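You operate a simulated robot arm through the tools that you are given. There is no shell and no other tool.

Carry out the task below with a simulated two-armed robot. There is one attempt and no reset: what you move stays moved.

Task
Hold the purple light on the long counter steady with one hand and press the purple light dome to switch it on with the other.

Only the result counts: the job must be done as asked and must still hold three seconds after the hand-in. Knocking over, shifting, dropping, spilling or breaking anything else fails it.

Robot
Two 7-joint arms with two-finger parallel grippers on one trunk, on a base that drives. Base frame: it is fixed to the floor where the robot stands at the start and does not move with it; the origin is under the middle of the robot, x ahead of it, y to its left, z up. Readings come in mm, degrees, newtons and seconds.
The left shoulder is at the start at [50, 165, 1230], the right one opposite. With the tool pointing down near the work surface each hand reaches from about 180 to 680 mm from the robot's upright axis, wherever it stands, measured 20 degrees to its own side. Places, roughly: purple light dome [600, -100, 1000]. Payload 3.91 kg a hand.
The tool frame of a hand sits at the grasp point between the pads (the TCP): z along the fingers, y along the line on which they close. The tips reach 30 mm beyond it. Largest opening 110 mm; finger width 20, thickness 10; the body of the gripper, 48 by 112 mm, starts 55 mm behind the TCP.
Orientation is that of the tool frame in the base frame, as a unit quaternion [x, y, z, w]. With the fingers straight down and closing along the base's y, the tool's x points along the base's -x, its y along +y and its z along -z.

Tools
- The arms move only by the tool jog_arm. It takes "left_series", "right_series" or both (then of equal length, played together; a hand with none holds still); each is a list of rows, each a list of 7 numbers: the shift along the tool's x, y, z in mm, then the turn, a rotation vector about the tool's x, y, z in degrees, then the gripper command, from -1 (shut) to 1 (fully open), values between in proportion. In form: [[tx, ty, tz, ax, ay, az, fingers], ...]. A call has 1 to 20 rows; each row shifts and turns the commanded pose from where the row before left it, along the tool's axes as they then stand. A row lasts 0.2 s, in which the tool goes at most 50 mm and 8.6 degrees; a call with a longer step from one row to the next is refused whole, and so is a gripper value outside its range. A pose out of reach is approached as far as the arm can. The call stops where the force on the tool passes 40 N (or 10 N more than at its start, if that is more) or the arm is blocked; 0.2 s more then pass. The fingers move at their own pace (about 45 mm/s each) and stop on an object; they squeeze with about 21 N. The grip force told is the motor's: it shows also when the fingers shut on nothing. Time passes only in rows, and 0.2 s behind the last, so rows that do not move let the fingers close. The reply holds the time, the measured pose of the TCP, the force on the tool along the base axes, the opening and the grip force, in the units named above and with some noise, with the torque about the TCP (base axes, N m) and any sound that the robot's microphone picked up.
- Cameras (640 x 400 px; columns grow to the right, rows downward): "scene" is now at [122.8, 0.8, 1401.6]; the picture's right is [-0.16, -0.99, 0.00], its down [-0.52, 0.08, -0.85] and it looks along [0.84, -0.13, -0.53] (base axes); focal length 263 px, centre (320, 200). "left" rides on the left gripper at [72, -17, -103] in its tool frame; the picture's right is [0.23, 0.97, 0.00], its down [-0.76, 0.18, -0.62] and it looks along [-0.61, 0.14, 0.78] (tool axes); focal length 222 px, centre (320, 200). "right" rides on the right gripper at [73, 17, -103] in its tool frame; the picture's right is [-0.23, 0.97, 0.00], its down [-0.76, -0.18, -0.62] and it looks along [-0.61, -0.14, 0.78] (tool axes); focal length 222 px, centre (320, 200). There is no depth. A picture from a camera that has moved, and an enlarged one, comes with that camera's place and axes in the base frame and with its lens. The place of the scene camera against the robot may be out by one fixed shift of up to 25 mm in any direction.
- camera(camera): a new picture of that camera. It takes no simulated time.
- move_column(by): slides the trunk up (or, below 0, down) by that many mm; the arms and the scene camera ride with it, the base frame stays. It gives what a move gives, with no picture.
- steer(legs): drives the robot by 1 to 6 legs, each [ahead, left, turn to the left] in mm, mm and degrees, along the robot's own axes; the way and the turn of a leg run together, so that a leg with both is an arc; at most 1500 mm and 180 degrees a leg. The arms and the cameras ride along, it lands a little off, and it stops where it bumps. It gives what a move gives.
- pan_tilt(pan, tilt): turns the head with the scene camera to pan (to the left, within 80 degrees either way) and tilt (down, from -29 to 69), counted from straight ahead of the robot. It gives what a move gives.
- inspect(camera, box): a new picture of the part [left, top, right, bottom] of that camera's present view, enlarged. It takes no simulated time.
- finish_job(): hands the job in; it is judged then, once.

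Nothing tells you exact positions but the pictures and the camera data. Unless the task says otherwise, let go and move clear before handing in.

The tools are called after "Request:" by a JSON object that holds its "fn" and its "kwargs". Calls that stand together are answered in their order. jog_arm: Moves the arms, as the interface text tells. Its arguments: {"type":"object","properties":{"left_series":{"type":"array"},"right_series":{"type":"array"}},"required":[]} The other tools are called the same way: move_column (by) slides the trunk up or down; steer (legs) drives the base; pan_tilt (pan, tilt) turns the head that bears the scene camera; camera (camera) takes a picture; inspect (camera, box) takes an enlarged picture of a part of a camera's view; finish_job () hands the job in.

At the start:

```text
time_s: 0.0
left_ee_pos: [327.9, 127.0, 1262.0]
left_ee_rot: [0.0, 1.0, 0.0, 0.0]
left_force: [0.4, -0.4, -0.3]
left_ft_torque: [-0.01, 0.01, 0.0]
left_gripper_width: 110.3
left_finger_force: 0.0
right_ee_pos: [350.2, -226.6, 1272.3]
right_ee_rot: [0.0, 1.0, 0.0, 0.001]
right_force: [-0.3, -0.3, 0.2]
right_ft_torque: [-0.02, -0.01, 0.02]
right_gripper_width: 109.9
right_finger_force: 0.0
trunk travel left (down, up): [-450.0, 53.0]
robot x, y, heading: [-2.0, -3.6, -0.0]
head pan, tilt: [-8.9, 32.0]
```

scene: 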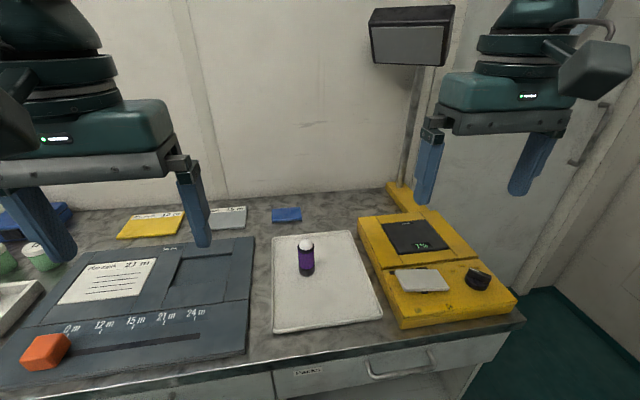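
right: 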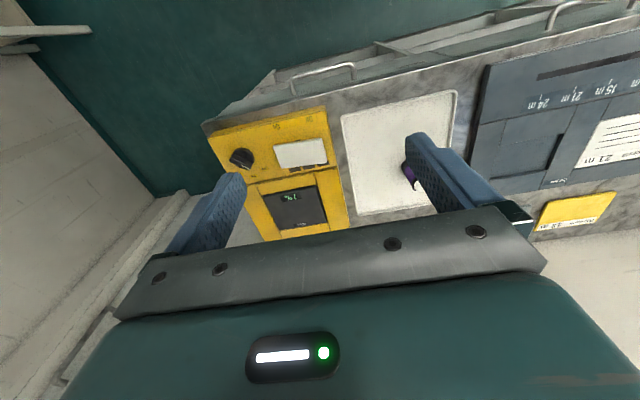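
left: 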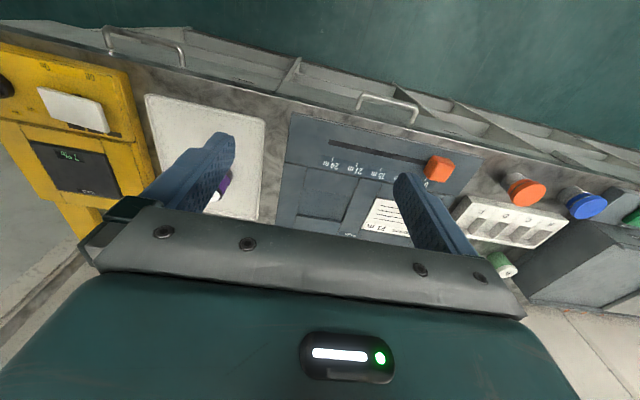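

I see a small purple cylinder with a white dome standing on a pale tray in the middle of the counter; I take it to be near [600, -100, 1000]. First I'll look closer from the scene camera to size it up.

Request:
{"fn": "inspect", "kwargs": {"camera": "scene", "box": [256, 215, 356, 300]}}

Request:
{"fn": "inspect", "kwargs": {"camera": "scene", "box": [0, 170, 640, 400]}}

Request:
{"fn": "inspect", "kwargs": {"camera": "right", "box": [320, 80, 480, 220]}}

Request:
{"fn": "inspect", "kwargs": {"camera": "left", "box": [120, 80, 300, 220]}}

```text
4.71 times, centred on (306, 258) of scene
camera zoom: at [122.8, 0.8, 1401.6], right [-0.16, -0.99, 0.0], down [-0.52, 0.08, -0.85], along [0.84, -0.13, -0.53], focal length 1238 px, centre (386, -71)
```

zoom: 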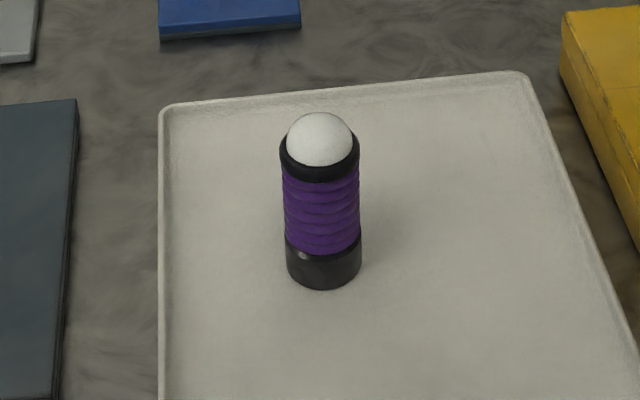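

```text
1.00 times, centred on (320, 285) of scene (not enlarged: the box is as wide or as high as the picture)
camera zoom: at [122.8, 0.8, 1401.6], right [-0.16, -0.99, 0.0], down [-0.52, 0.08, -0.85], along [0.84, -0.13, -0.53], focal length 263 px, centre (320, 115)
```

zoom: 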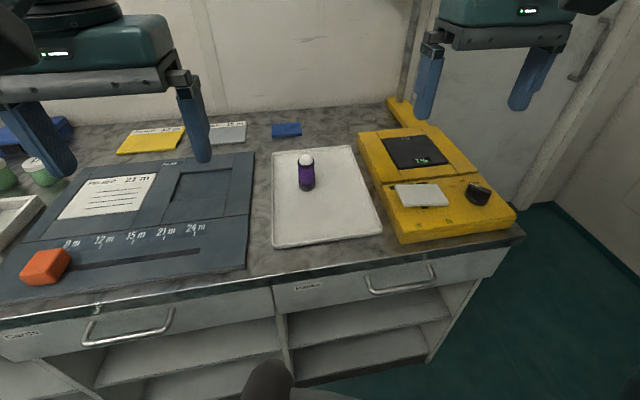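

```text
2.86 times, centred on (400, 150) of right
camera zoom: at [277.5, -209.2, 1375.6], right [0.23, 0.97, 0.0], down [0.76, -0.18, 0.62], along [0.61, -0.14, -0.78], focal length 635 px, centre (91, 343)
```

zoom: 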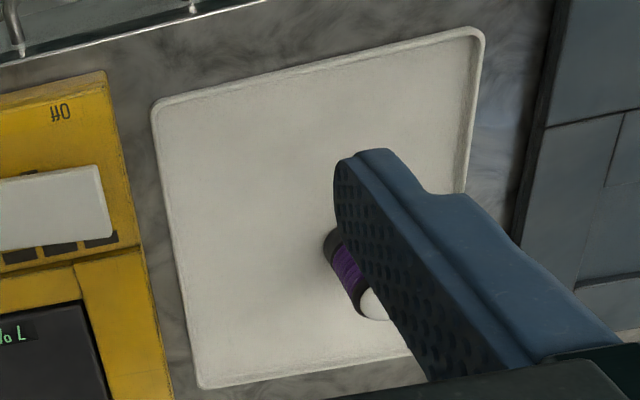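

```text
2.86 times, centred on (210, 150) of left
camera zoom: at [256.7, 112.6, 1363.5], right [-0.23, 0.97, 0.0], down [0.76, 0.18, 0.62], along [0.61, 0.14, -0.78], focal length 635 px, centre (634, 343)
```

zoom: 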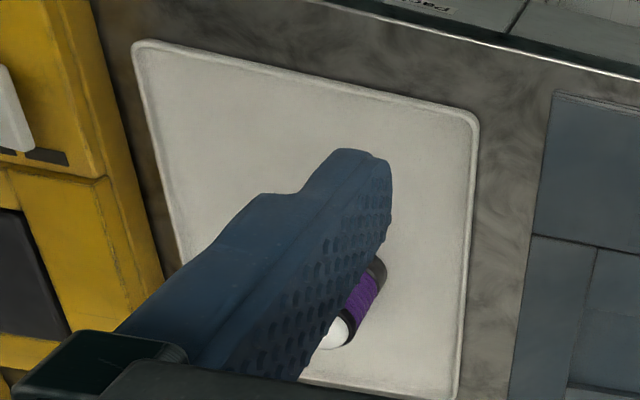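

The light looks about 110 mm tall and 40 mm wide, near [611, -50], with the tray surface at z≈868 and the dome top at z≈980. I'll tilt the head down to see how much room there is between the base and the counter.

Request:
{"fn": "pan_tilt", "kwargs": {"pan": 0, "tilt": 65}}

Request:
{"fn": "camera", "kwargs": {"camera": "scene"}}

```text
time_s: 1.0
left_ee_pos: [329.6, 127.7, 1259.8]
left_ee_rot: [0.0, 1.0, -0.001, 0.0]
left_force: [0.4, 0.2, -0.5]
left_ft_torque: [0.03, -0.03, 0.04]
left_gripper_width: 110.0
left_finger_force: 0.1
right_ee_pos: [349.9, -226.2, 1272.3]
right_ee_rot: [0.001, 1.0, 0.0, 0.0]
right_force: [-1.2, 0.2, 0.5]
right_ft_torque: [0.0, 0.01, 0.0]
right_gripper_width: 110.2
right_finger_force: 0.0
trunk travel left (down, up): [-450.0, 53.0]
robot x, y, heading: [-1.5, 2.5, 0.1]
head pan, tilt: [0.0, 65.0]
```

```text
taken
camera scene: at [95.0, 14.7, 1357.1], right [0.0, -1.0, 0.0], down [-0.91, 0.0, -0.42], along [0.42, 0.0, -0.91], focal length 263 px, centre (320, 200)
```

scene: 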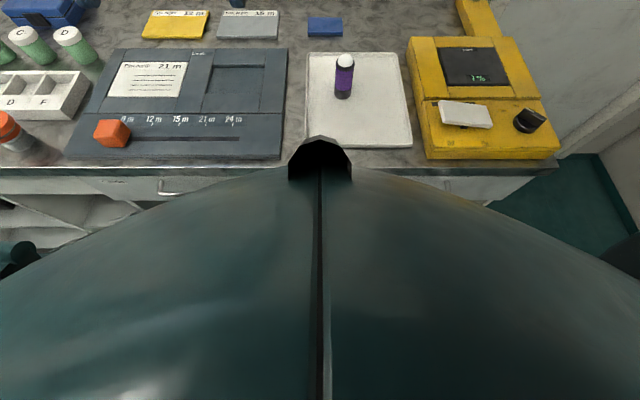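

The counter's front edge is at about x≈390, with the robot's chest just in front of the camera. I'll enlarge the light from this view for a second line of sight.

Request:
{"fn": "inspect", "kwargs": {"camera": "scene", "box": [304, 40, 384, 110]}}

Request:
{"fn": "pan_tilt", "kwargs": {"pan": 0, "tilt": 40}}

Request:
{"fn": "camera", "kwargs": {"camera": "scene"}}

```text
5.71 times, centred on (344, 75) of scene
camera zoom: at [95.0, 14.7, 1357.1], right [0.0, -1.0, 0.0], down [-0.91, 0.0, -0.42], along [0.42, 0.0, -0.91], focal length 1503 px, centre (183, 914)
```

zoom: 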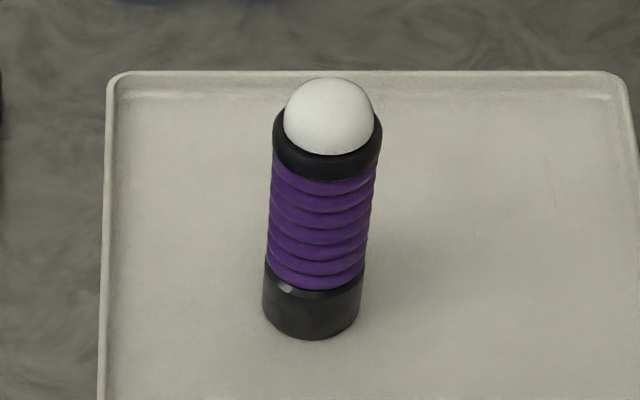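

```text
time_s: 1.9
left_ee_pos: [329.1, 126.4, 1260.7]
left_ee_rot: [0.001, 1.0, -0.001, -0.001]
left_force: [0.9, -0.3, 0.2]
left_ft_torque: [0.01, 0.01, -0.02]
left_gripper_width: 109.9
left_finger_force: 0.1
right_ee_pos: [349.8, -226.6, 1272.5]
right_ee_rot: [0.001, 1.0, 0.0, -0.001]
right_force: [0.1, -0.2, -1.0]
right_ft_torque: [0.0, -0.01, 0.03]
right_gripper_width: 110.1
right_finger_force: 0.1
trunk travel left (down, up): [-450.0, 53.0]
robot x, y, heading: [1.2, 0.7, 0.2]
head pan, tilt: [0.0, 40.0]
```

```text
taken
camera scene: at [119.3, 14.7, 1389.3], right [0.0, -1.0, 0.0], down [-0.64, 0.0, -0.77], along [0.77, 0.0, -0.64], focal length 263 px, centre (320, 200)
```

scene: 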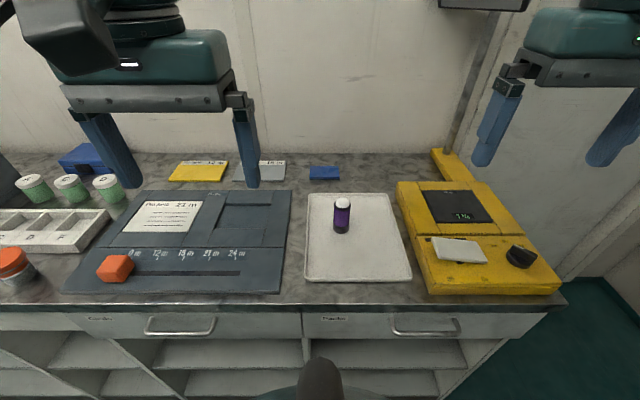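

The two head views agree on a dome centre near x≈608, z≈968, though y is uncertain because of the camera shift. I'll check from the wrist cameras what lies on the floor between the base and the counter before driving closer.

Request:
{"fn": "inspect", "kwargs": {"camera": "right", "box": [200, 0, 520, 110]}}

Request:
{"fn": "inspect", "kwargs": {"camera": "left", "box": [150, 0, 500, 110]}}

```text
2.00 times, centred on (360, 55) of right
camera zoom: at [277.5, -209.2, 1375.6], right [0.23, 0.97, 0.0], down [0.76, -0.18, 0.62], along [0.61, -0.14, -0.78], focal length 444 px, centre (240, 490)
```

zoom: 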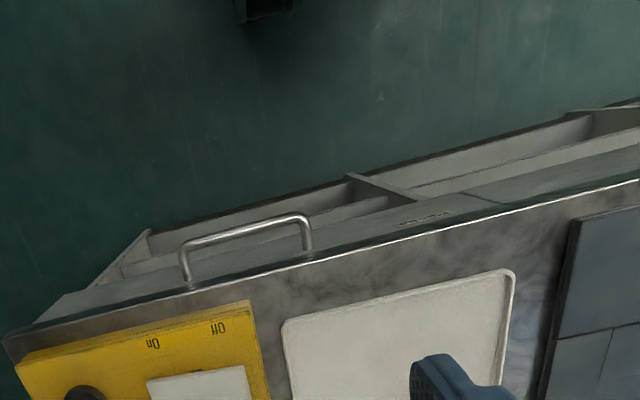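

```text
1.83 times, centred on (325, 55) of left
camera zoom: at [256.7, 112.6, 1363.5], right [-0.23, 0.97, 0.0], down [0.76, 0.18, 0.62], along [0.61, 0.14, -0.78], focal length 406 px, centre (311, 465)
```

zoom: 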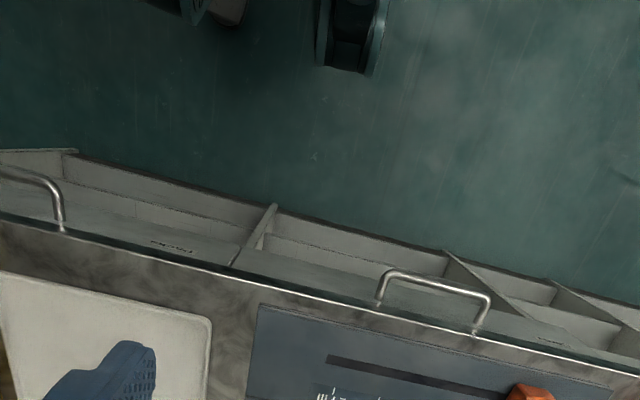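

The base's front wheels are at about x≈120, so there is ample clear floor. I'll drive 80 mm ahead and 45 mm to the right so both hands reach the light comfortably.

Request:
{"fn": "steer", "kwargs": {"legs": [[80, -45, 0]]}}

Request:
{"fn": "camera", "kwargs": {"camera": "scene"}}

Request:
{"fn": "camera", "kwargs": {"camera": "right"}}

Request:
{"fn": "camera", "kwargs": {"camera": "left"}}

```text
time_s: 3.0
left_ee_pos: [408.8, 81.7, 1260.3]
left_ee_rot: [-0.001, 1.0, -0.001, -0.001]
left_force: [-0.2, -0.3, 0.1]
left_ft_torque: [0.03, 0.02, 0.06]
left_gripper_width: 110.0
left_finger_force: 0.0
right_ee_pos: [429.1, -272.5, 1272.8]
right_ee_rot: [0.001, 1.0, 0.0, 0.0]
right_force: [0.5, -0.3, 0.5]
right_ft_torque: [0.0, 0.02, -0.04]
right_gripper_width: 110.2
right_finger_force: 0.0
trunk travel left (down, up): [-450.0, 53.0]
robot x, y, heading: [78.0, -46.4, 0.2]
head pan, tilt: [0.0, 40.0]
```

```text
taken
camera scene: at [198.7, -31.0, 1389.3], right [0.0, -1.0, 0.0], down [-0.64, 0.0, -0.77], along [0.77, 0.0, -0.64], focal length 263 px, centre (320, 200)
```

scene: 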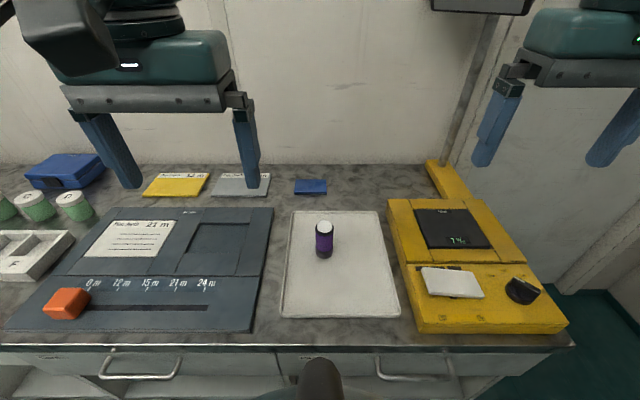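

```text
taken
camera right: at [357.1, -254.6, 1375.4], right [0.23, 0.97, 0.0], down [0.76, -0.18, 0.62], along [0.61, -0.14, -0.78], focal length 222 px, centre (320, 200)
```

right: 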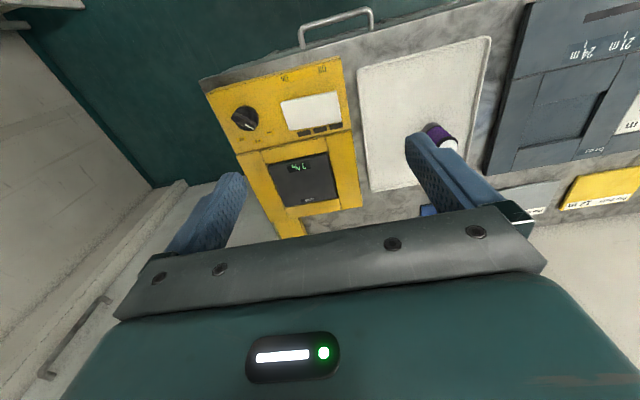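

```text
taken
camera left: at [335.8, 67.2, 1363.4], right [-0.23, 0.97, 0.0], down [0.76, 0.18, 0.62], along [0.61, 0.14, -0.78], focal length 222 px, centre (320, 200)
```

left: 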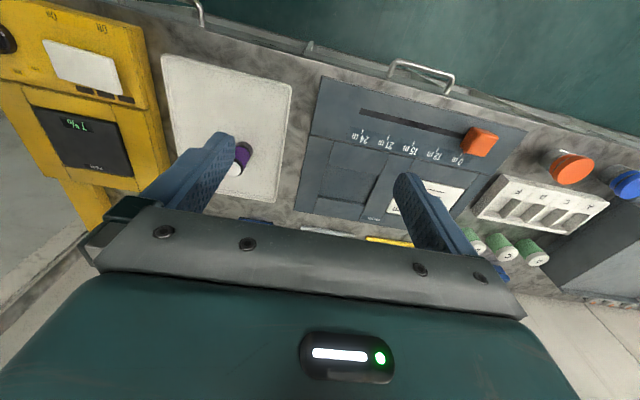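

The drive landed well, and the light is now almost straight ahead. I'll enlarge it in both wrist cameras to fix its position independently of the head camera's shift.

Request:
{"fn": "inspect", "kwargs": {"camera": "right", "box": [390, 95, 490, 175]}}

Request:
{"fn": "inspect", "kwargs": {"camera": "left", "box": [190, 115, 290, 195]}}

Request:
{"fn": "inspect", "kwargs": {"camera": "scene", "box": [270, 195, 370, 275]}}

```text
5.00 times, centred on (440, 135) of right
camera zoom: at [357.1, -254.6, 1375.4], right [0.23, 0.97, 0.0], down [0.76, -0.18, 0.62], along [0.61, -0.14, -0.78], focal length 1111 px, centre (-280, 525)
```

zoom: 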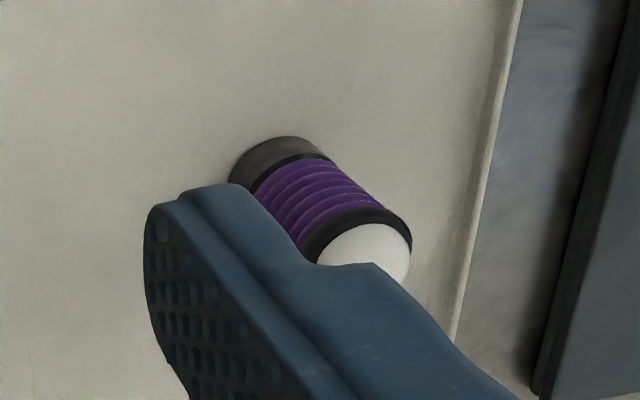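

```text
5.00 times, centred on (240, 155) of left
camera zoom: at [335.8, 67.2, 1363.4], right [-0.23, 0.97, 0.0], down [0.76, 0.18, 0.62], along [0.61, 0.14, -0.78], focal length 1111 px, centre (720, 425)
```

zoom: 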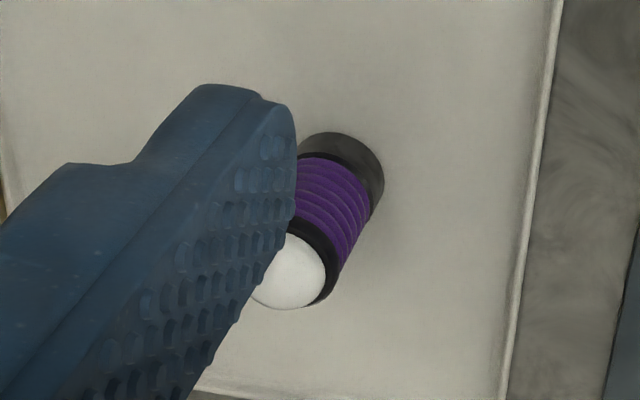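

```text
5.00 times, centred on (320, 235) of scene
camera zoom: at [198.7, -31.0, 1389.3], right [0.0, -1.0, 0.0], down [-0.64, 0.0, -0.77], along [0.77, 0.0, -0.64], focal length 1315 px, centre (320, 25)
```

zoom: 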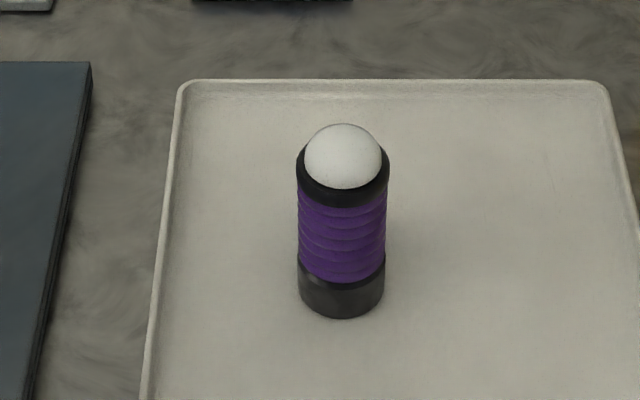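

Triangulating from the wrist cameras gives a dome centre near [602, -51, 974], a tray surface near z≈880 and a body diameter of about 40 mm. I plan to grip the purple body with the right hand, tilted in from the robot's side so the space above the dome stays free, and press with the left. First I'll bring the right hand nearer and turn it partway while moving the left hand aside.

Request:
{"fn": "jog_arm", "kwargs": {"right_series": [[-11.8, 23.7, 25.3, 0, 0, 0, 1], [-11.8, 23.7, 25.3, 0, 0, 0, 1], [-11.8, 23.7, 25.3, 0, 0, 0, 1], [-11.8, 23.7, 25.3, 0, 0, 0, 1], [-11.8, 23.7, 25.3, 0, 0, 0, 1], [-11.8, 23.7, 25.3, 0, 0, 0, 1], [0, 0, 0, 0, 0, -7.5, 1], [0, 0, 0, 0, 0, -7.5, 1], [0, 0, 0, 0, 0, -7.5, 1], [0, 0, 0, 0, 0, -7.5, 1]], "left_series": [[0, 10, 0, 0, 0, 0, 0], [0, 10, 0, 0, 0, 0, -1], [0, 10, 0, 0, 0, 0, -1], [0, 10, 0, 0, 0, 0, -1], [0, 10, 0, 0, 0, 0, -1], [0, 10, 0, 0, 0, 0, -1], [0, 0, 0, 0, 0, 0, -1], [0, 0, 0, 0, 0, 0, -1], [0, 0, 0, 0, 0, 0, -1], [0, 0, 0, 0, 0, 0, -1]]}}

Request:
{"fn": "camera", "kwargs": {"camera": "scene"}}

```text
time_s: 5.2
left_ee_pos: [405.6, 142.9, 1260.8]
left_ee_rot: [-0.001, 1.0, 0.0, 0.001]
left_force: [-0.3, 0.4, -1.1]
left_ft_torque: [0.01, 0.04, 0.0]
left_gripper_width: 0.3
left_finger_force: 21.2
right_ee_pos: [491.1, -150.1, 1123.1]
right_ee_rot: [-0.26, 0.966, 0.0, 0.002]
right_force: [-0.6, 0.4, 0.6]
right_ft_torque: [0.0, -0.01, 0.02]
right_gripper_width: 110.0
right_finger_force: 0.1
right hand out of reach, approached as far as the arm can: row 6
trunk travel left (down, up): [-450.0, 53.0]
robot x, y, heading: [78.7, -44.5, -0.1]
head pan, tilt: [0.0, 40.0]
```

```text
taken
camera scene: at [198.0, -30.7, 1389.4], right [0.0, -1.0, 0.0], down [-0.64, 0.0, -0.77], along [0.77, 0.0, -0.64], focal length 263 px, centre (320, 200)
```

scene: 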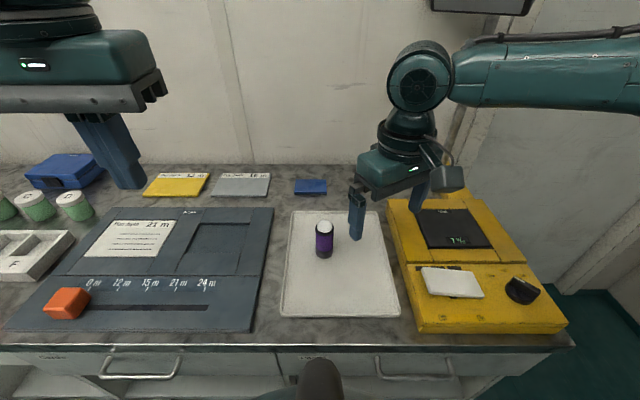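

The right forearm comes in from the right side, so an approach pointing forward-left suits it better, about 60° to the left and 40° below level. I'll yaw another 30° and then pitch the hand here, high above everything.

Request:
{"fn": "jog_arm", "kwargs": {"right_series": [[0, 0, 0, 0, 0, -7.5, 1], [0, 0, 0, 0, 0, -7.5, 1], [0, 0, 0, 0, 0, -7.5, 1], [0, 0, 0, 0, 0, -7.5, 1], [0, 0, 0, 0, -7.143, 0, 1], [0, 0, 0, 0, -7.143, 0, 1], [0, 0, 0, 0, -7.143, 0, 1], [0, 0, 0, 0, -7.143, 0, 1], [0, 0, 0, 0, -7.143, 0, 1], [0, 0, 0, 0, -7.143, 0, 1], [0, 0, 0, 0, -7.143, 0, 1]]}}

Request:
{"fn": "camera", "kwargs": {"camera": "scene"}}

Request:
{"fn": "camera", "kwargs": {"camera": "right"}}

```text
time_s: 7.6
left_ee_pos: [405.8, 141.6, 1260.3]
left_ee_rot: [-0.002, 1.0, -0.001, 0.001]
left_force: [-0.2, 0.5, -1.1]
left_ft_torque: [0.03, 0.03, -0.02]
left_gripper_width: 0.0
left_finger_force: 21.2
right_ee_pos: [491.5, -148.9, 1122.6]
right_ee_rot: [-0.453, 0.784, 0.212, 0.368]
right_force: [-0.1, -0.9, 0.1]
right_ft_torque: [0.02, 0.01, 0.02]
right_gripper_width: 110.1
right_finger_force: 0.1
trunk travel left (down, up): [-450.0, 53.0]
robot x, y, heading: [77.4, -44.4, 0.1]
head pan, tilt: [0.0, 40.0]
```

```text
taken
camera scene: at [197.9, -31.0, 1389.4], right [0.0, -1.0, 0.0], down [-0.64, 0.0, -0.77], along [0.77, 0.0, -0.64], focal length 263 px, centre (320, 200)
```

scene: 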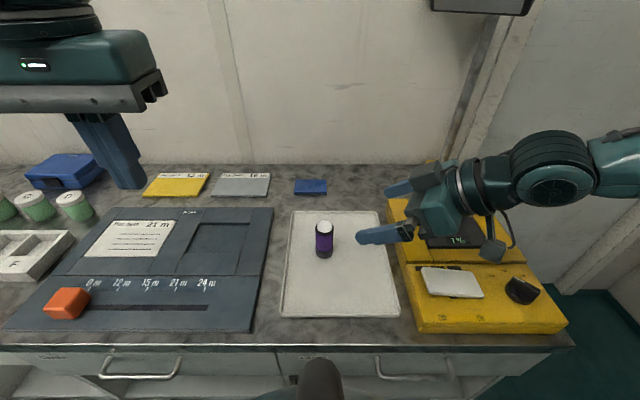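

```text
taken
camera right: at [413.6, -249.9, 1133.3], right [-0.77, 0.61, 0.17], down [0.16, -0.08, 0.98], along [0.62, 0.79, -0.03], focal length 222 px, centre (320, 200)
```

right: 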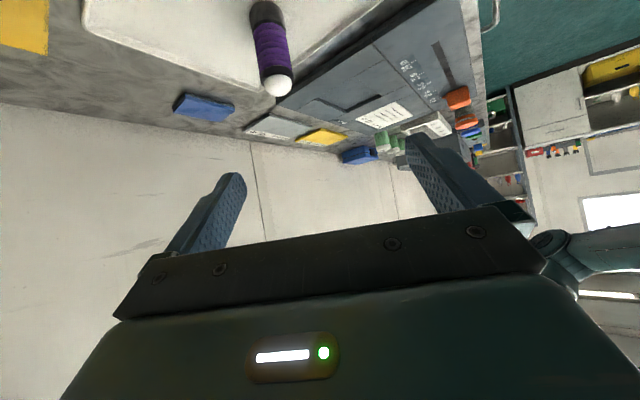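

The hand is oriented as planned and the light again lines up at [604, -51]. Next I'll move to a pre-grasp point about 130 mm short of the light along the approach line.

Request:
{"fn": "jog_arm", "kwargs": {"right_series": [[14.3, -11.9, 23.4, 0, 0, 0, 0.8], [14.3, -11.9, 23.4, 0, 0, 0, 0.8], [14.3, -11.9, 23.4, 0, 0, 0, 0.8], [14.3, -11.9, 23.4, 0, 0, 0, 0.8], [0, 0, 0, 0, 0, 0, 0.8]]}}

Request:
{"fn": "camera", "kwargs": {"camera": "scene"}}

Request:
{"fn": "camera", "kwargs": {"camera": "right"}}

Request:
{"fn": "camera", "kwargs": {"camera": "left"}}

```text
time_s: 8.8
left_ee_pos: [405.0, 141.8, 1260.6]
left_ee_rot: [-0.001, 1.0, -0.001, 0.0]
left_force: [0.4, 0.7, -0.7]
left_ft_torque: [-0.03, -0.02, -0.01]
left_gripper_width: 0.0
left_finger_force: 20.0
right_ee_pos: [549.8, -141.5, 1016.7]
right_ee_rot: [-0.454, 0.785, 0.211, 0.366]
right_force: [0.2, 1.0, -0.5]
right_ft_torque: [0.01, 0.01, -0.03]
right_gripper_width: 99.2
right_finger_force: 0.1
trunk travel left (down, up): [-450.0, 53.0]
robot x, y, heading: [80.8, -46.1, -0.0]
head pan, tilt: [0.0, 40.0]
```

```text
taken
camera scene: at [197.7, -30.7, 1389.4], right [0.0, -1.0, 0.0], down [-0.64, 0.0, -0.77], along [0.77, 0.0, -0.64], focal length 263 px, centre (320, 200)
```

scene: 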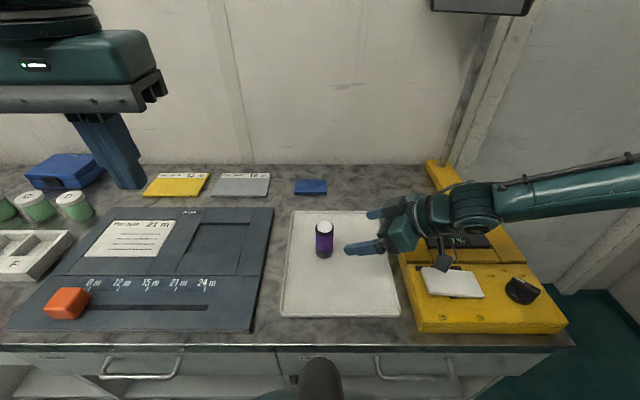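

```text
taken
camera right: at [472.9, -240.9, 1027.7], right [-0.77, 0.61, 0.17], down [0.16, -0.08, 0.98], along [0.62, 0.79, -0.04], focal length 222 px, centre (320, 200)
```

right: 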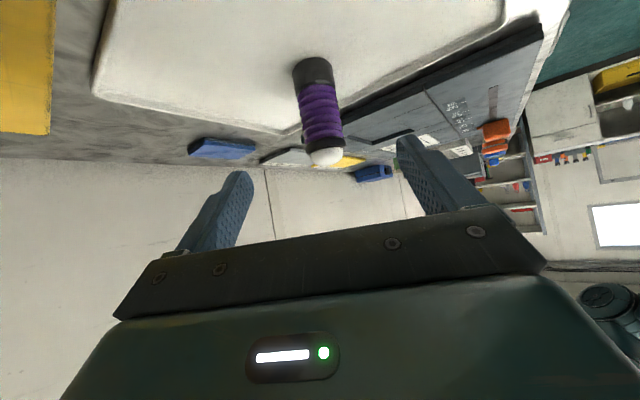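

```text
taken
camera left: at [333.6, 127.7, 1363.9], right [-0.23, 0.97, 0.0], down [0.76, 0.18, 0.62], along [0.61, 0.14, -0.78], focal length 222 px, centre (320, 200)
```

left: 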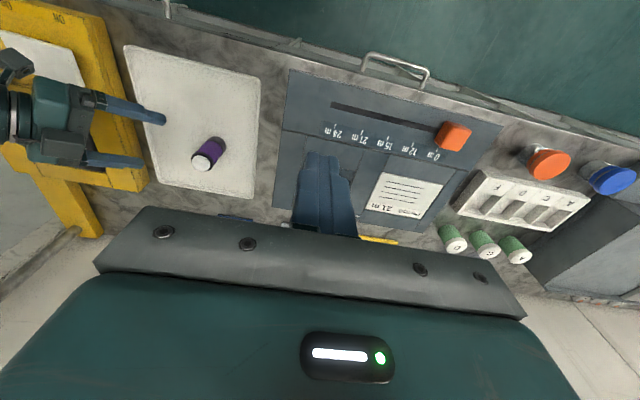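

Both wrist cameras now see the light unobstructed. I'll enlarge it in each to refine its axis position and height before going in.

Request:
{"fn": "inspect", "kwargs": {"camera": "right", "box": [270, 45, 370, 175]}}

Request:
{"fn": "inspect", "kwargs": {"camera": "left", "box": [170, 120, 250, 180]}}

Request:
{"fn": "inspect", "kwargs": {"camera": "scene", "box": [280, 185, 440, 285]}}

```text
3.08 times, centred on (320, 110) of right
camera zoom: at [472.9, -240.9, 1027.7], right [-0.77, 0.61, 0.17], down [0.16, -0.08, 0.98], along [0.62, 0.79, -0.04], focal length 684 px, centre (320, 477)
```

zoom: 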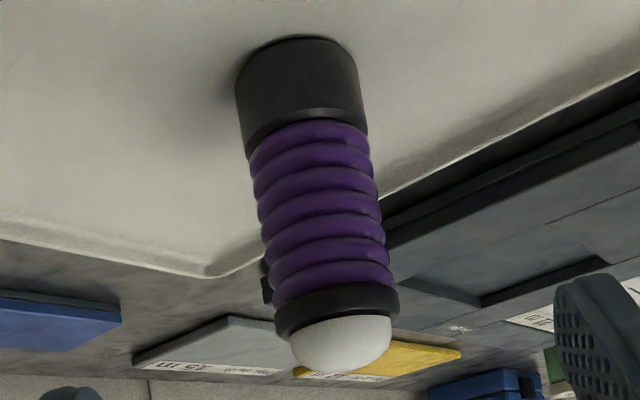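

```text
6.67 times, centred on (210, 150) of left
camera zoom: at [333.6, 127.7, 1363.9], right [-0.23, 0.97, 0.0], down [0.76, 0.18, 0.62], along [0.61, 0.14, -0.78], focal length 1481 px, centre (1053, 533)
```

zoom: 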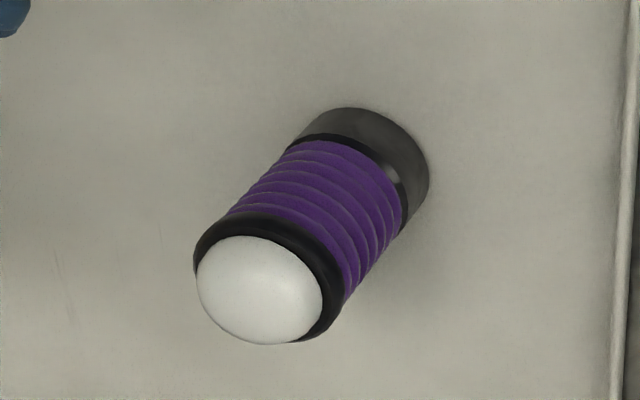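

```text
4.00 times, centred on (360, 235) of scene
camera zoom: at [197.7, -30.7, 1389.4], right [0.0, -1.0, 0.0], down [-0.64, 0.0, -0.77], along [0.77, 0.0, -0.64], focal length 1052 px, centre (160, 60)
```

zoom: 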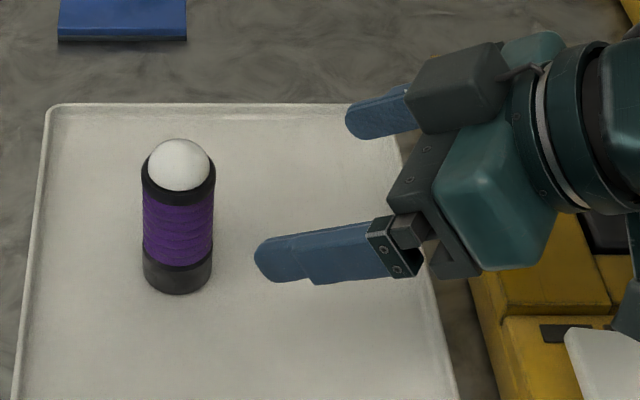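

The triangulation is now tight: the light axis is at [601, -53], standing from z≈880 to a dome top at ≈986, with the purple grip at roughly 905–955. The right hand lies exactly on the approach line, so I'll advance 126 mm along it with the fingers open around the body.

Request:
{"fn": "jog_arm", "kwargs": {"right_series": [[0.1, 0, 21, 0, 0, 0, 0.8], [0.1, 0, 21, 0, 0, 0, 0.8], [0.1, 0, 21, 0, 0, 0, 0.8], [0.1, 0, 21, 0, 0, 0, 0.8], [0.1, 0, 21, 0, 0, 0, 0.8], [0.1, 0, 21, 0, 0, 0, 0.8]]}}

Request:
{"fn": "camera", "kwargs": {"camera": "scene"}}

Request:
{"fn": "camera", "kwargs": {"camera": "right"}}

Request:
{"fn": "inspect", "kwargs": {"camera": "left", "box": [120, 80, 280, 200]}}

Request:
{"fn": "inspect", "kwargs": {"camera": "scene", "box": [260, 185, 420, 285]}}

```text
time_s: 10.2
left_ee_pos: [406.4, 142.1, 1260.2]
left_ee_rot: [-0.002, 1.0, -0.001, 0.001]
left_force: [-0.7, -0.1, -0.3]
left_ft_torque: [-0.01, 0.01, 0.0]
left_gripper_width: 0.4
left_finger_force: 20.9
right_ee_pos: [566.8, -119.3, 995.8]
right_ee_rot: [-0.454, 0.784, 0.211, 0.367]
right_force: [0.8, -0.4, 0.6]
right_ft_torque: [-0.03, 0.01, 0.01]
right_gripper_width: 98.7
right_finger_force: 0.0
right hand out of reach, approached as far as the arm can: row 1, 2, 3, 4, 5, 6
trunk travel left (down, up): [-450.0, 53.0]
robot x, y, heading: [76.8, -45.3, 0.3]
head pan, tilt: [0.0, 40.0]
```

```text
taken
camera scene: at [198.0, -30.6, 1389.4], right [0.0, -1.0, 0.0], down [-0.64, 0.0, -0.77], along [0.77, 0.0, -0.64], focal length 263 px, centre (320, 200)
```

scene: 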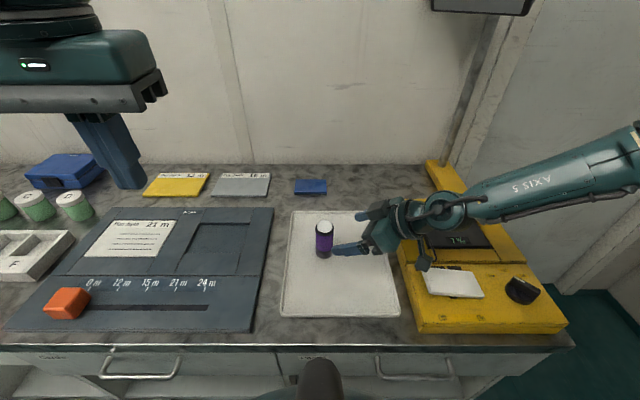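

```text
taken
camera right: at [489.0, -219.1, 1005.9], right [-0.77, 0.61, 0.17], down [0.16, -0.08, 0.98], along [0.62, 0.79, -0.04], focal length 222 px, centre (320, 200)
```

right: 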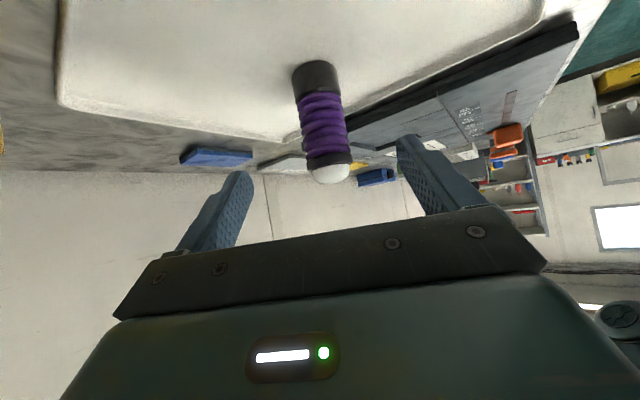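

```text
3.33 times, centred on (200, 140) of left
camera zoom: at [333.9, 127.7, 1363.8], right [-0.23, 0.97, 0.0], down [0.76, 0.18, 0.62], along [0.61, 0.14, -0.78], focal length 740 px, centre (720, 400)
```

zoom: 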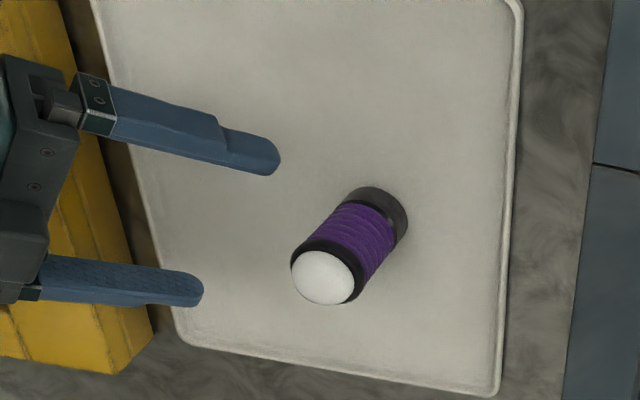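

```text
4.00 times, centred on (340, 235) of scene
camera zoom: at [198.0, -30.6, 1389.4], right [0.0, -1.0, 0.0], down [-0.64, 0.0, -0.77], along [0.77, 0.0, -0.64], focal length 1052 px, centre (240, 60)
```

zoom: 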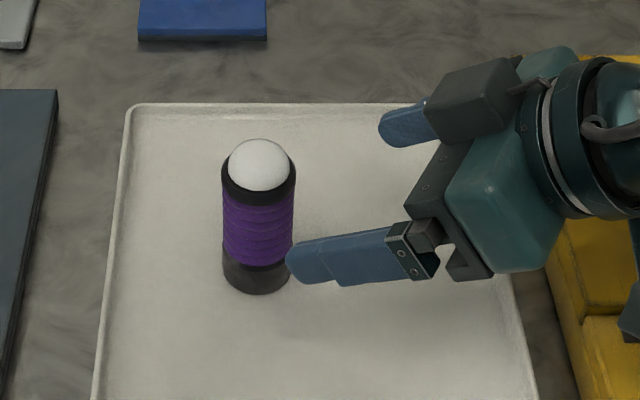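

The right arm stopped about 90 mm short: it reports out of reach, though nothing was touched. I'll turn the head to look at how the right arm is folded before choosing another approach angle.

Request:
{"fn": "pan_tilt", "kwargs": {"pan": -55, "tilt": 15}}

Request:
{"fn": "camera", "kwargs": {"camera": "scene"}}

```text
time_s: 11.4
left_ee_pos: [406.4, 142.7, 1259.9]
left_ee_rot: [-0.001, 1.0, 0.0, 0.0]
left_force: [0.0, -1.1, -0.6]
left_ft_torque: [0.02, -0.01, -0.01]
left_gripper_width: 0.2
left_finger_force: 21.2
right_ee_pos: [566.1, -118.7, 994.8]
right_ee_rot: [-0.453, 0.785, 0.211, 0.367]
right_force: [-0.3, 0.8, 0.8]
right_ft_torque: [0.02, -0.01, 0.0]
right_gripper_width: 99.2
right_finger_force: 0.0
trunk travel left (down, up): [-450.0, 53.0]
robot x, y, heading: [79.9, -46.2, 0.1]
head pan, tilt: [-55.0, 15.0]
```

```text
taken
camera scene: at [166.8, -107.2, 1428.9], right [-0.82, -0.58, 0.0], down [-0.15, 0.21, -0.97], along [0.56, -0.79, -0.26], focal length 263 px, centre (320, 200)
```

scene: 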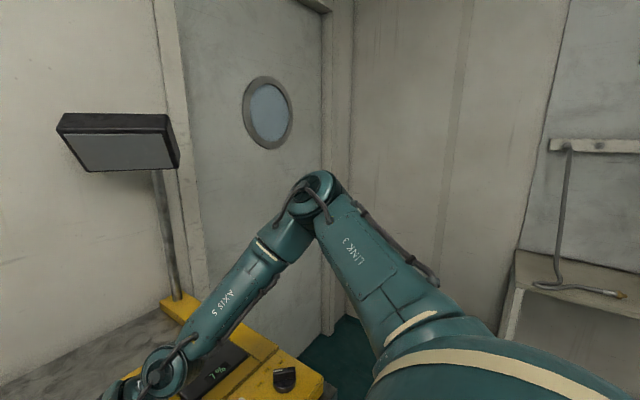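

The right wrist is nearly straight (the forearm and hand line up), which is why it cannot go further from this shoulder height. Lowering the trunk would level the forearm. I'll back the right hand out, raise both hands, and lower the column in stages so the hands never come near the counter.

Request:
{"fn": "jog_arm", "kwargs": {"right_series": [[0, 0, -25, 0, 0, 0, 0.8], [0, 0, -25, 0, 0, 0, 0.8], [-28.7, 0, -24.1, 0, 0, 0, 0.8], [-28.7, 0, -24.1, 0, 0, 0, 0.8], [-28.7, 0, -24.1, 0, 0, 0, 0.8], [-28.7, 0, -24.1, 0, 0, 0, 0.8]], "left_series": [[0, 0, 0, 0, 0, 0, -1], [0, 0, 0, 0, 0, 0, -1], [0, 0, -25, 0, 0, 0, -1], [0, 0, -25, 0, 0, 0, -1], [0, 0, -25, 0, 0, 0, -1], [0, 0, -25, 0, 0, 0, -1]]}}

Request:
{"fn": "pan_tilt", "kwargs": {"pan": 0, "tilt": 40}}

Request:
{"fn": "camera", "kwargs": {"camera": "scene"}}

```text
time_s: 12.8
left_ee_pos: [407.2, 140.3, 1360.9]
left_ee_rot: [-0.001, 1.0, 0.001, 0.0]
left_force: [0.3, -0.1, -0.9]
left_ft_torque: [0.0, -0.02, -0.02]
left_gripper_width: 0.0
left_finger_force: 21.5
right_ee_pos: [547.9, -151.3, 1178.2]
right_ee_rot: [-0.453, 0.785, 0.211, 0.367]
right_force: [-0.2, -1.3, -1.3]
right_ft_torque: [0.02, 0.01, -0.03]
right_gripper_width: 98.9
right_finger_force: 0.1
trunk travel left (down, up): [-450.0, 53.0]
robot x, y, heading: [79.9, -48.0, 0.0]
head pan, tilt: [-55.0, 15.0]
```

```text
time_s: 14.1
left_ee_pos: [406.1, 142.2, 1360.1]
left_ee_rot: [-0.002, 1.0, -0.001, 0.001]
left_force: [-0.4, 0.1, -0.6]
left_ft_torque: [0.02, -0.02, 0.03]
left_gripper_width: 0.0
left_finger_force: 21.2
right_ee_pos: [549.0, -151.8, 1177.8]
right_ee_rot: [-0.453, 0.785, 0.211, 0.367]
right_force: [0.0, -0.4, 0.3]
right_ft_torque: [-0.04, -0.03, -0.01]
right_gripper_width: 98.7
right_finger_force: 0.1
trunk travel left (down, up): [-450.0, 53.0]
robot x, y, heading: [79.4, -44.9, 0.1]
head pan, tilt: [0.0, 40.0]
```

```text
taken
camera scene: at [198.0, -30.7, 1389.4], right [0.0, -1.0, 0.0], down [-0.64, 0.0, -0.77], along [0.77, 0.0, -0.64], focal length 263 px, centre (320, 200)
```

scene: 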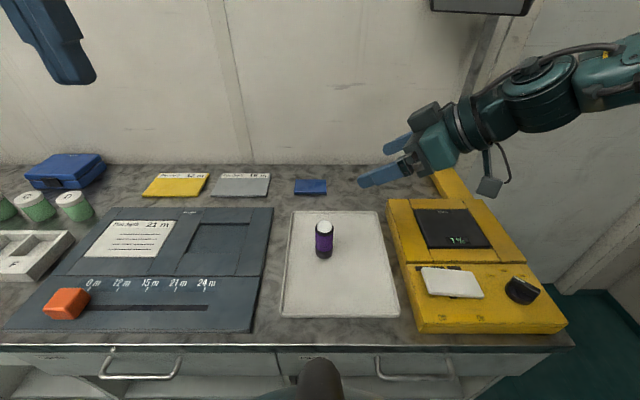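

Both hands are clear and high. I'll lower the column by 150 mm now.

Request:
{"fn": "move_column", "kwargs": {"by": -150}}

Request:
{"fn": "camera", "kwargs": {"camera": "scene"}}

```text
time_s: 15.8
left_ee_pos: [407.9, 140.8, 1210.8]
left_ee_rot: [-0.001, 1.0, -0.001, 0.0]
left_force: [0.1, 0.1, -0.2]
left_ft_torque: [0.02, 0.01, 0.03]
left_gripper_width: 0.1
left_finger_force: 20.8
right_ee_pos: [548.2, -151.4, 1028.7]
right_ee_rot: [-0.454, 0.785, 0.21, 0.366]
right_force: [0.0, -0.3, -0.6]
right_ft_torque: [0.03, 0.01, 0.02]
right_gripper_width: 98.7
right_finger_force: 0.1
trunk travel left (down, up): [-300.0, 203.0]
robot x, y, heading: [84.3, -45.7, -0.0]
head pan, tilt: [0.0, 40.0]
```

```text
taken
camera scene: at [197.9, -30.7, 1239.5], right [0.0, -1.0, 0.0], down [-0.64, 0.0, -0.77], along [0.77, 0.0, -0.64], focal length 263 px, centre (320, 200)
```

scene: 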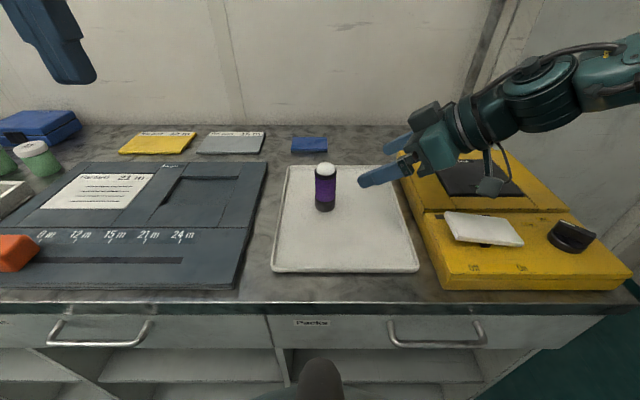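

The move went cleanly. I'll repeat once more: raise the right hand 150 mm, then lower the column another 150 mm.

Request:
{"fn": "jog_arm", "kwargs": {"right_series": [[-28.7, 0, -24.1, 0, 0, 0, 0.8], [-28.7, 0, -24.1, 0, 0, 0, 0.8], [-28.7, 0, -24.1, 0, 0, 0, 0.8], [-28.7, 0, -24.1, 0, 0, 0, 0.8]], "left_series": [[0, 0, -20, 0, 0, 0, -1], [0, 0, -20, 0, 0, 0, -1], [0, 0, -20, 0, 0, 0, -1], [0, 0, -20, 0, 0, 0, -1]]}}

Request:
{"fn": "move_column", "kwargs": {"by": -150}}

Request:
{"fn": "camera", "kwargs": {"camera": "scene"}}

Request:
{"fn": "camera", "kwargs": {"camera": "left"}}

```text
time_s: 16.8
left_ee_pos: [407.2, 139.8, 1290.0]
left_ee_rot: [0.0, 1.0, -0.001, 0.001]
left_force: [0.4, 0.5, 0.8]
left_ft_torque: [0.01, -0.04, -0.01]
left_gripper_width: 0.0
left_finger_force: 20.6
right_ee_pos: [544.8, -151.4, 1181.7]
right_ee_rot: [-0.453, 0.785, 0.211, 0.367]
right_force: [-0.2, -1.0, 0.2]
right_ft_torque: [0.0, 0.02, 0.0]
right_gripper_width: 98.8
right_finger_force: 0.0
trunk travel left (down, up): [-300.0, 203.0]
robot x, y, heading: [79.3, -44.0, 0.1]
head pan, tilt: [0.0, 40.0]
```

```text
time_s: 18.6
left_ee_pos: [408.1, 139.6, 1139.6]
left_ee_rot: [-0.001, 1.0, -0.001, 0.0]
left_force: [0.4, 0.1, -0.4]
left_ft_torque: [0.01, 0.0, 0.0]
left_gripper_width: 0.0
left_finger_force: 21.3
right_ee_pos: [546.8, -152.4, 1030.2]
right_ee_rot: [-0.454, 0.785, 0.212, 0.366]
right_force: [0.6, 0.0, -0.2]
right_ft_torque: [0.01, -0.03, -0.01]
right_gripper_width: 99.1
right_finger_force: 0.0
trunk travel left (down, up): [-150.0, 353.0]
robot x, y, heading: [78.1, -46.5, 0.2]
head pan, tilt: [0.0, 40.0]
```

```text
taken
camera scene: at [197.9, -30.7, 1089.5], right [0.0, -1.0, 0.0], down [-0.64, 0.0, -0.77], along [0.77, 0.0, -0.64], focal length 263 px, centre (320, 200)
```

scene: 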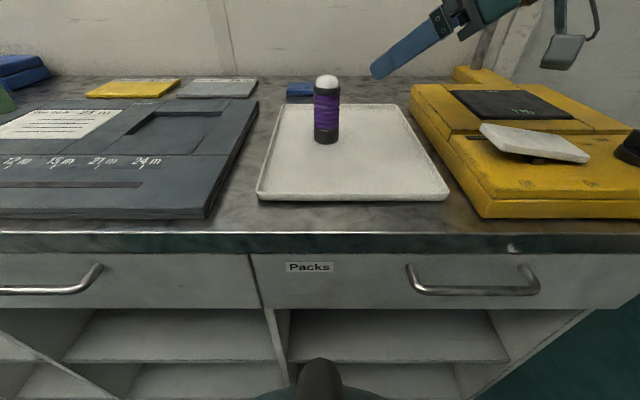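

```text
taken
camera left: at [335.5, 125.4, 1242.6], right [-0.23, 0.97, 0.0], down [0.76, 0.18, 0.62], along [0.61, 0.14, -0.78], focal length 222 px, centre (320, 200)
```

left: 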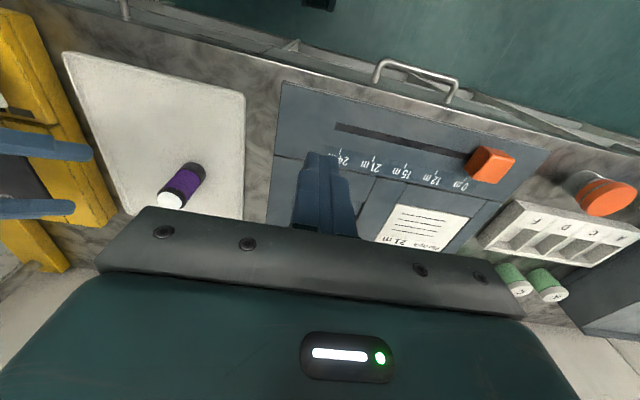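

The shoulders are now about 300 mm lower. I'll level the head a little and try the first part of the approach again.

Request:
{"fn": "pan_tilt", "kwargs": {"pan": 0, "tilt": 25}}

Request:
{"fn": "jog_arm", "kwargs": {"right_series": [[1.3, 0.9, 20, 0, 0, 0, 0.8], [1.3, 0.9, 20, 0, 0, 0, 0.8], [1.3, 0.9, 20, 0, 0, 0, 0.8]]}}

Request:
{"fn": "camera", "kwargs": {"camera": "scene"}}

```text
time_s: 19.3
left_ee_pos: [408.0, 140.8, 1139.9]
left_ee_rot: [-0.001, 1.0, -0.001, 0.0]
left_force: [0.1, 0.6, 0.1]
left_ft_torque: [0.0, 0.0, 0.01]
left_gripper_width: 0.0
left_finger_force: 20.6
right_ee_pos: [546.5, -151.5, 1030.5]
right_ee_rot: [-0.454, 0.784, 0.211, 0.366]
right_force: [-0.4, 0.4, -0.4]
right_ft_torque: [0.01, 0.0, 0.03]
right_gripper_width: 98.8
right_finger_force: 0.1
trunk travel left (down, up): [-150.0, 353.0]
robot x, y, heading: [77.8, -45.9, 0.2]
head pan, tilt: [0.0, 25.0]
```

```text
time_s: 20.1
left_ee_pos: [407.5, 140.3, 1139.0]
left_ee_rot: [-0.001, 1.0, -0.001, 0.0]
left_force: [-0.5, -0.8, 0.1]
left_ft_torque: [0.01, 0.02, -0.01]
left_gripper_width: 0.0
left_finger_force: 20.9
right_ee_pos: [566.4, -112.5, 989.3]
right_ee_rot: [-0.453, 0.785, 0.21, 0.367]
right_force: [1.2, 0.2, 0.4]
right_ft_torque: [-0.03, 0.01, 0.02]
right_gripper_width: 99.0
right_finger_force: 0.0
trunk travel left (down, up): [-150.0, 353.0]
robot x, y, heading: [77.7, -43.1, 0.1]
head pan, tilt: [0.0, 25.0]
```

```text
taken
camera scene: at [205.2, -30.7, 1112.7], right [0.0, -1.0, 0.0], down [-0.42, 0.0, -0.91], along [0.91, 0.0, -0.42], focal length 263 px, centre (320, 200)
```

scene: 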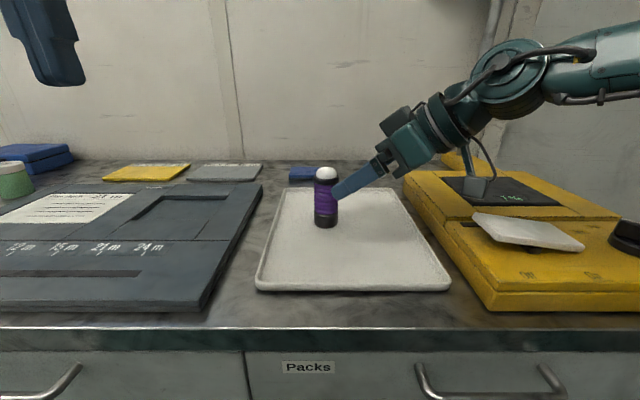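

The path is now reachable, with the wrist properly bent. I'll check the right camera's view of the light between the fingers before closing in.

Request:
{"fn": "camera", "kwargs": {"camera": "right"}}

Request:
{"fn": "inspect", "kwargs": {"camera": "right", "box": [220, 60, 440, 200]}}

Request:
{"fn": "inspect", "kwargs": {"camera": "left", "box": [40, 100, 260, 240]}}

```text
taken
camera right: at [488.8, -211.7, 999.9], right [-0.77, 0.61, 0.17], down [0.16, -0.08, 0.98], along [0.62, 0.79, -0.04], focal length 222 px, centre (320, 200)
```

right: 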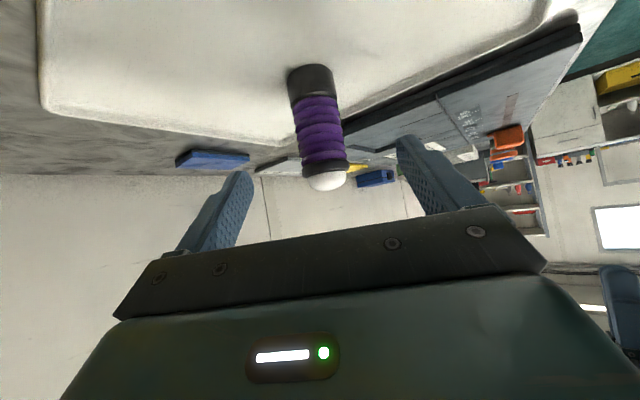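

```text
2.86 times, centred on (330, 130) of right
camera zoom: at [488.8, -211.7, 999.9], right [-0.77, 0.61, 0.17], down [0.16, -0.08, 0.98], along [0.62, 0.79, -0.04], focal length 635 px, centre (291, 400)
```

zoom: 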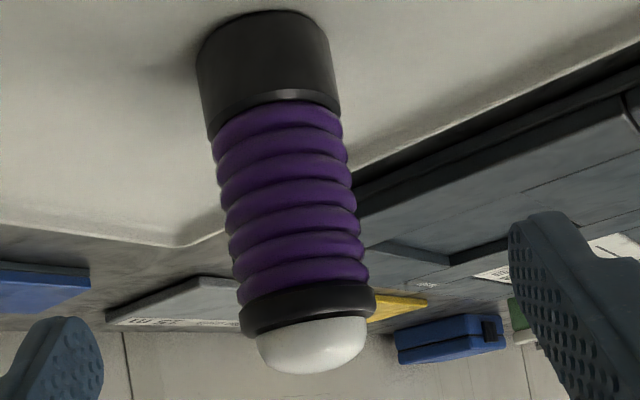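

```text
2.86 times, centred on (150, 170) of left
camera zoom: at [335.7, 125.4, 1242.5], right [-0.23, 0.97, 0.0], down [0.76, 0.18, 0.62], along [0.61, 0.14, -0.78], focal length 635 px, centre (806, 286)
```

zoom: 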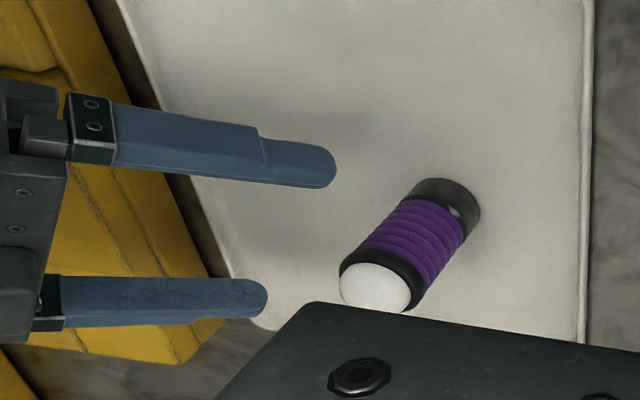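

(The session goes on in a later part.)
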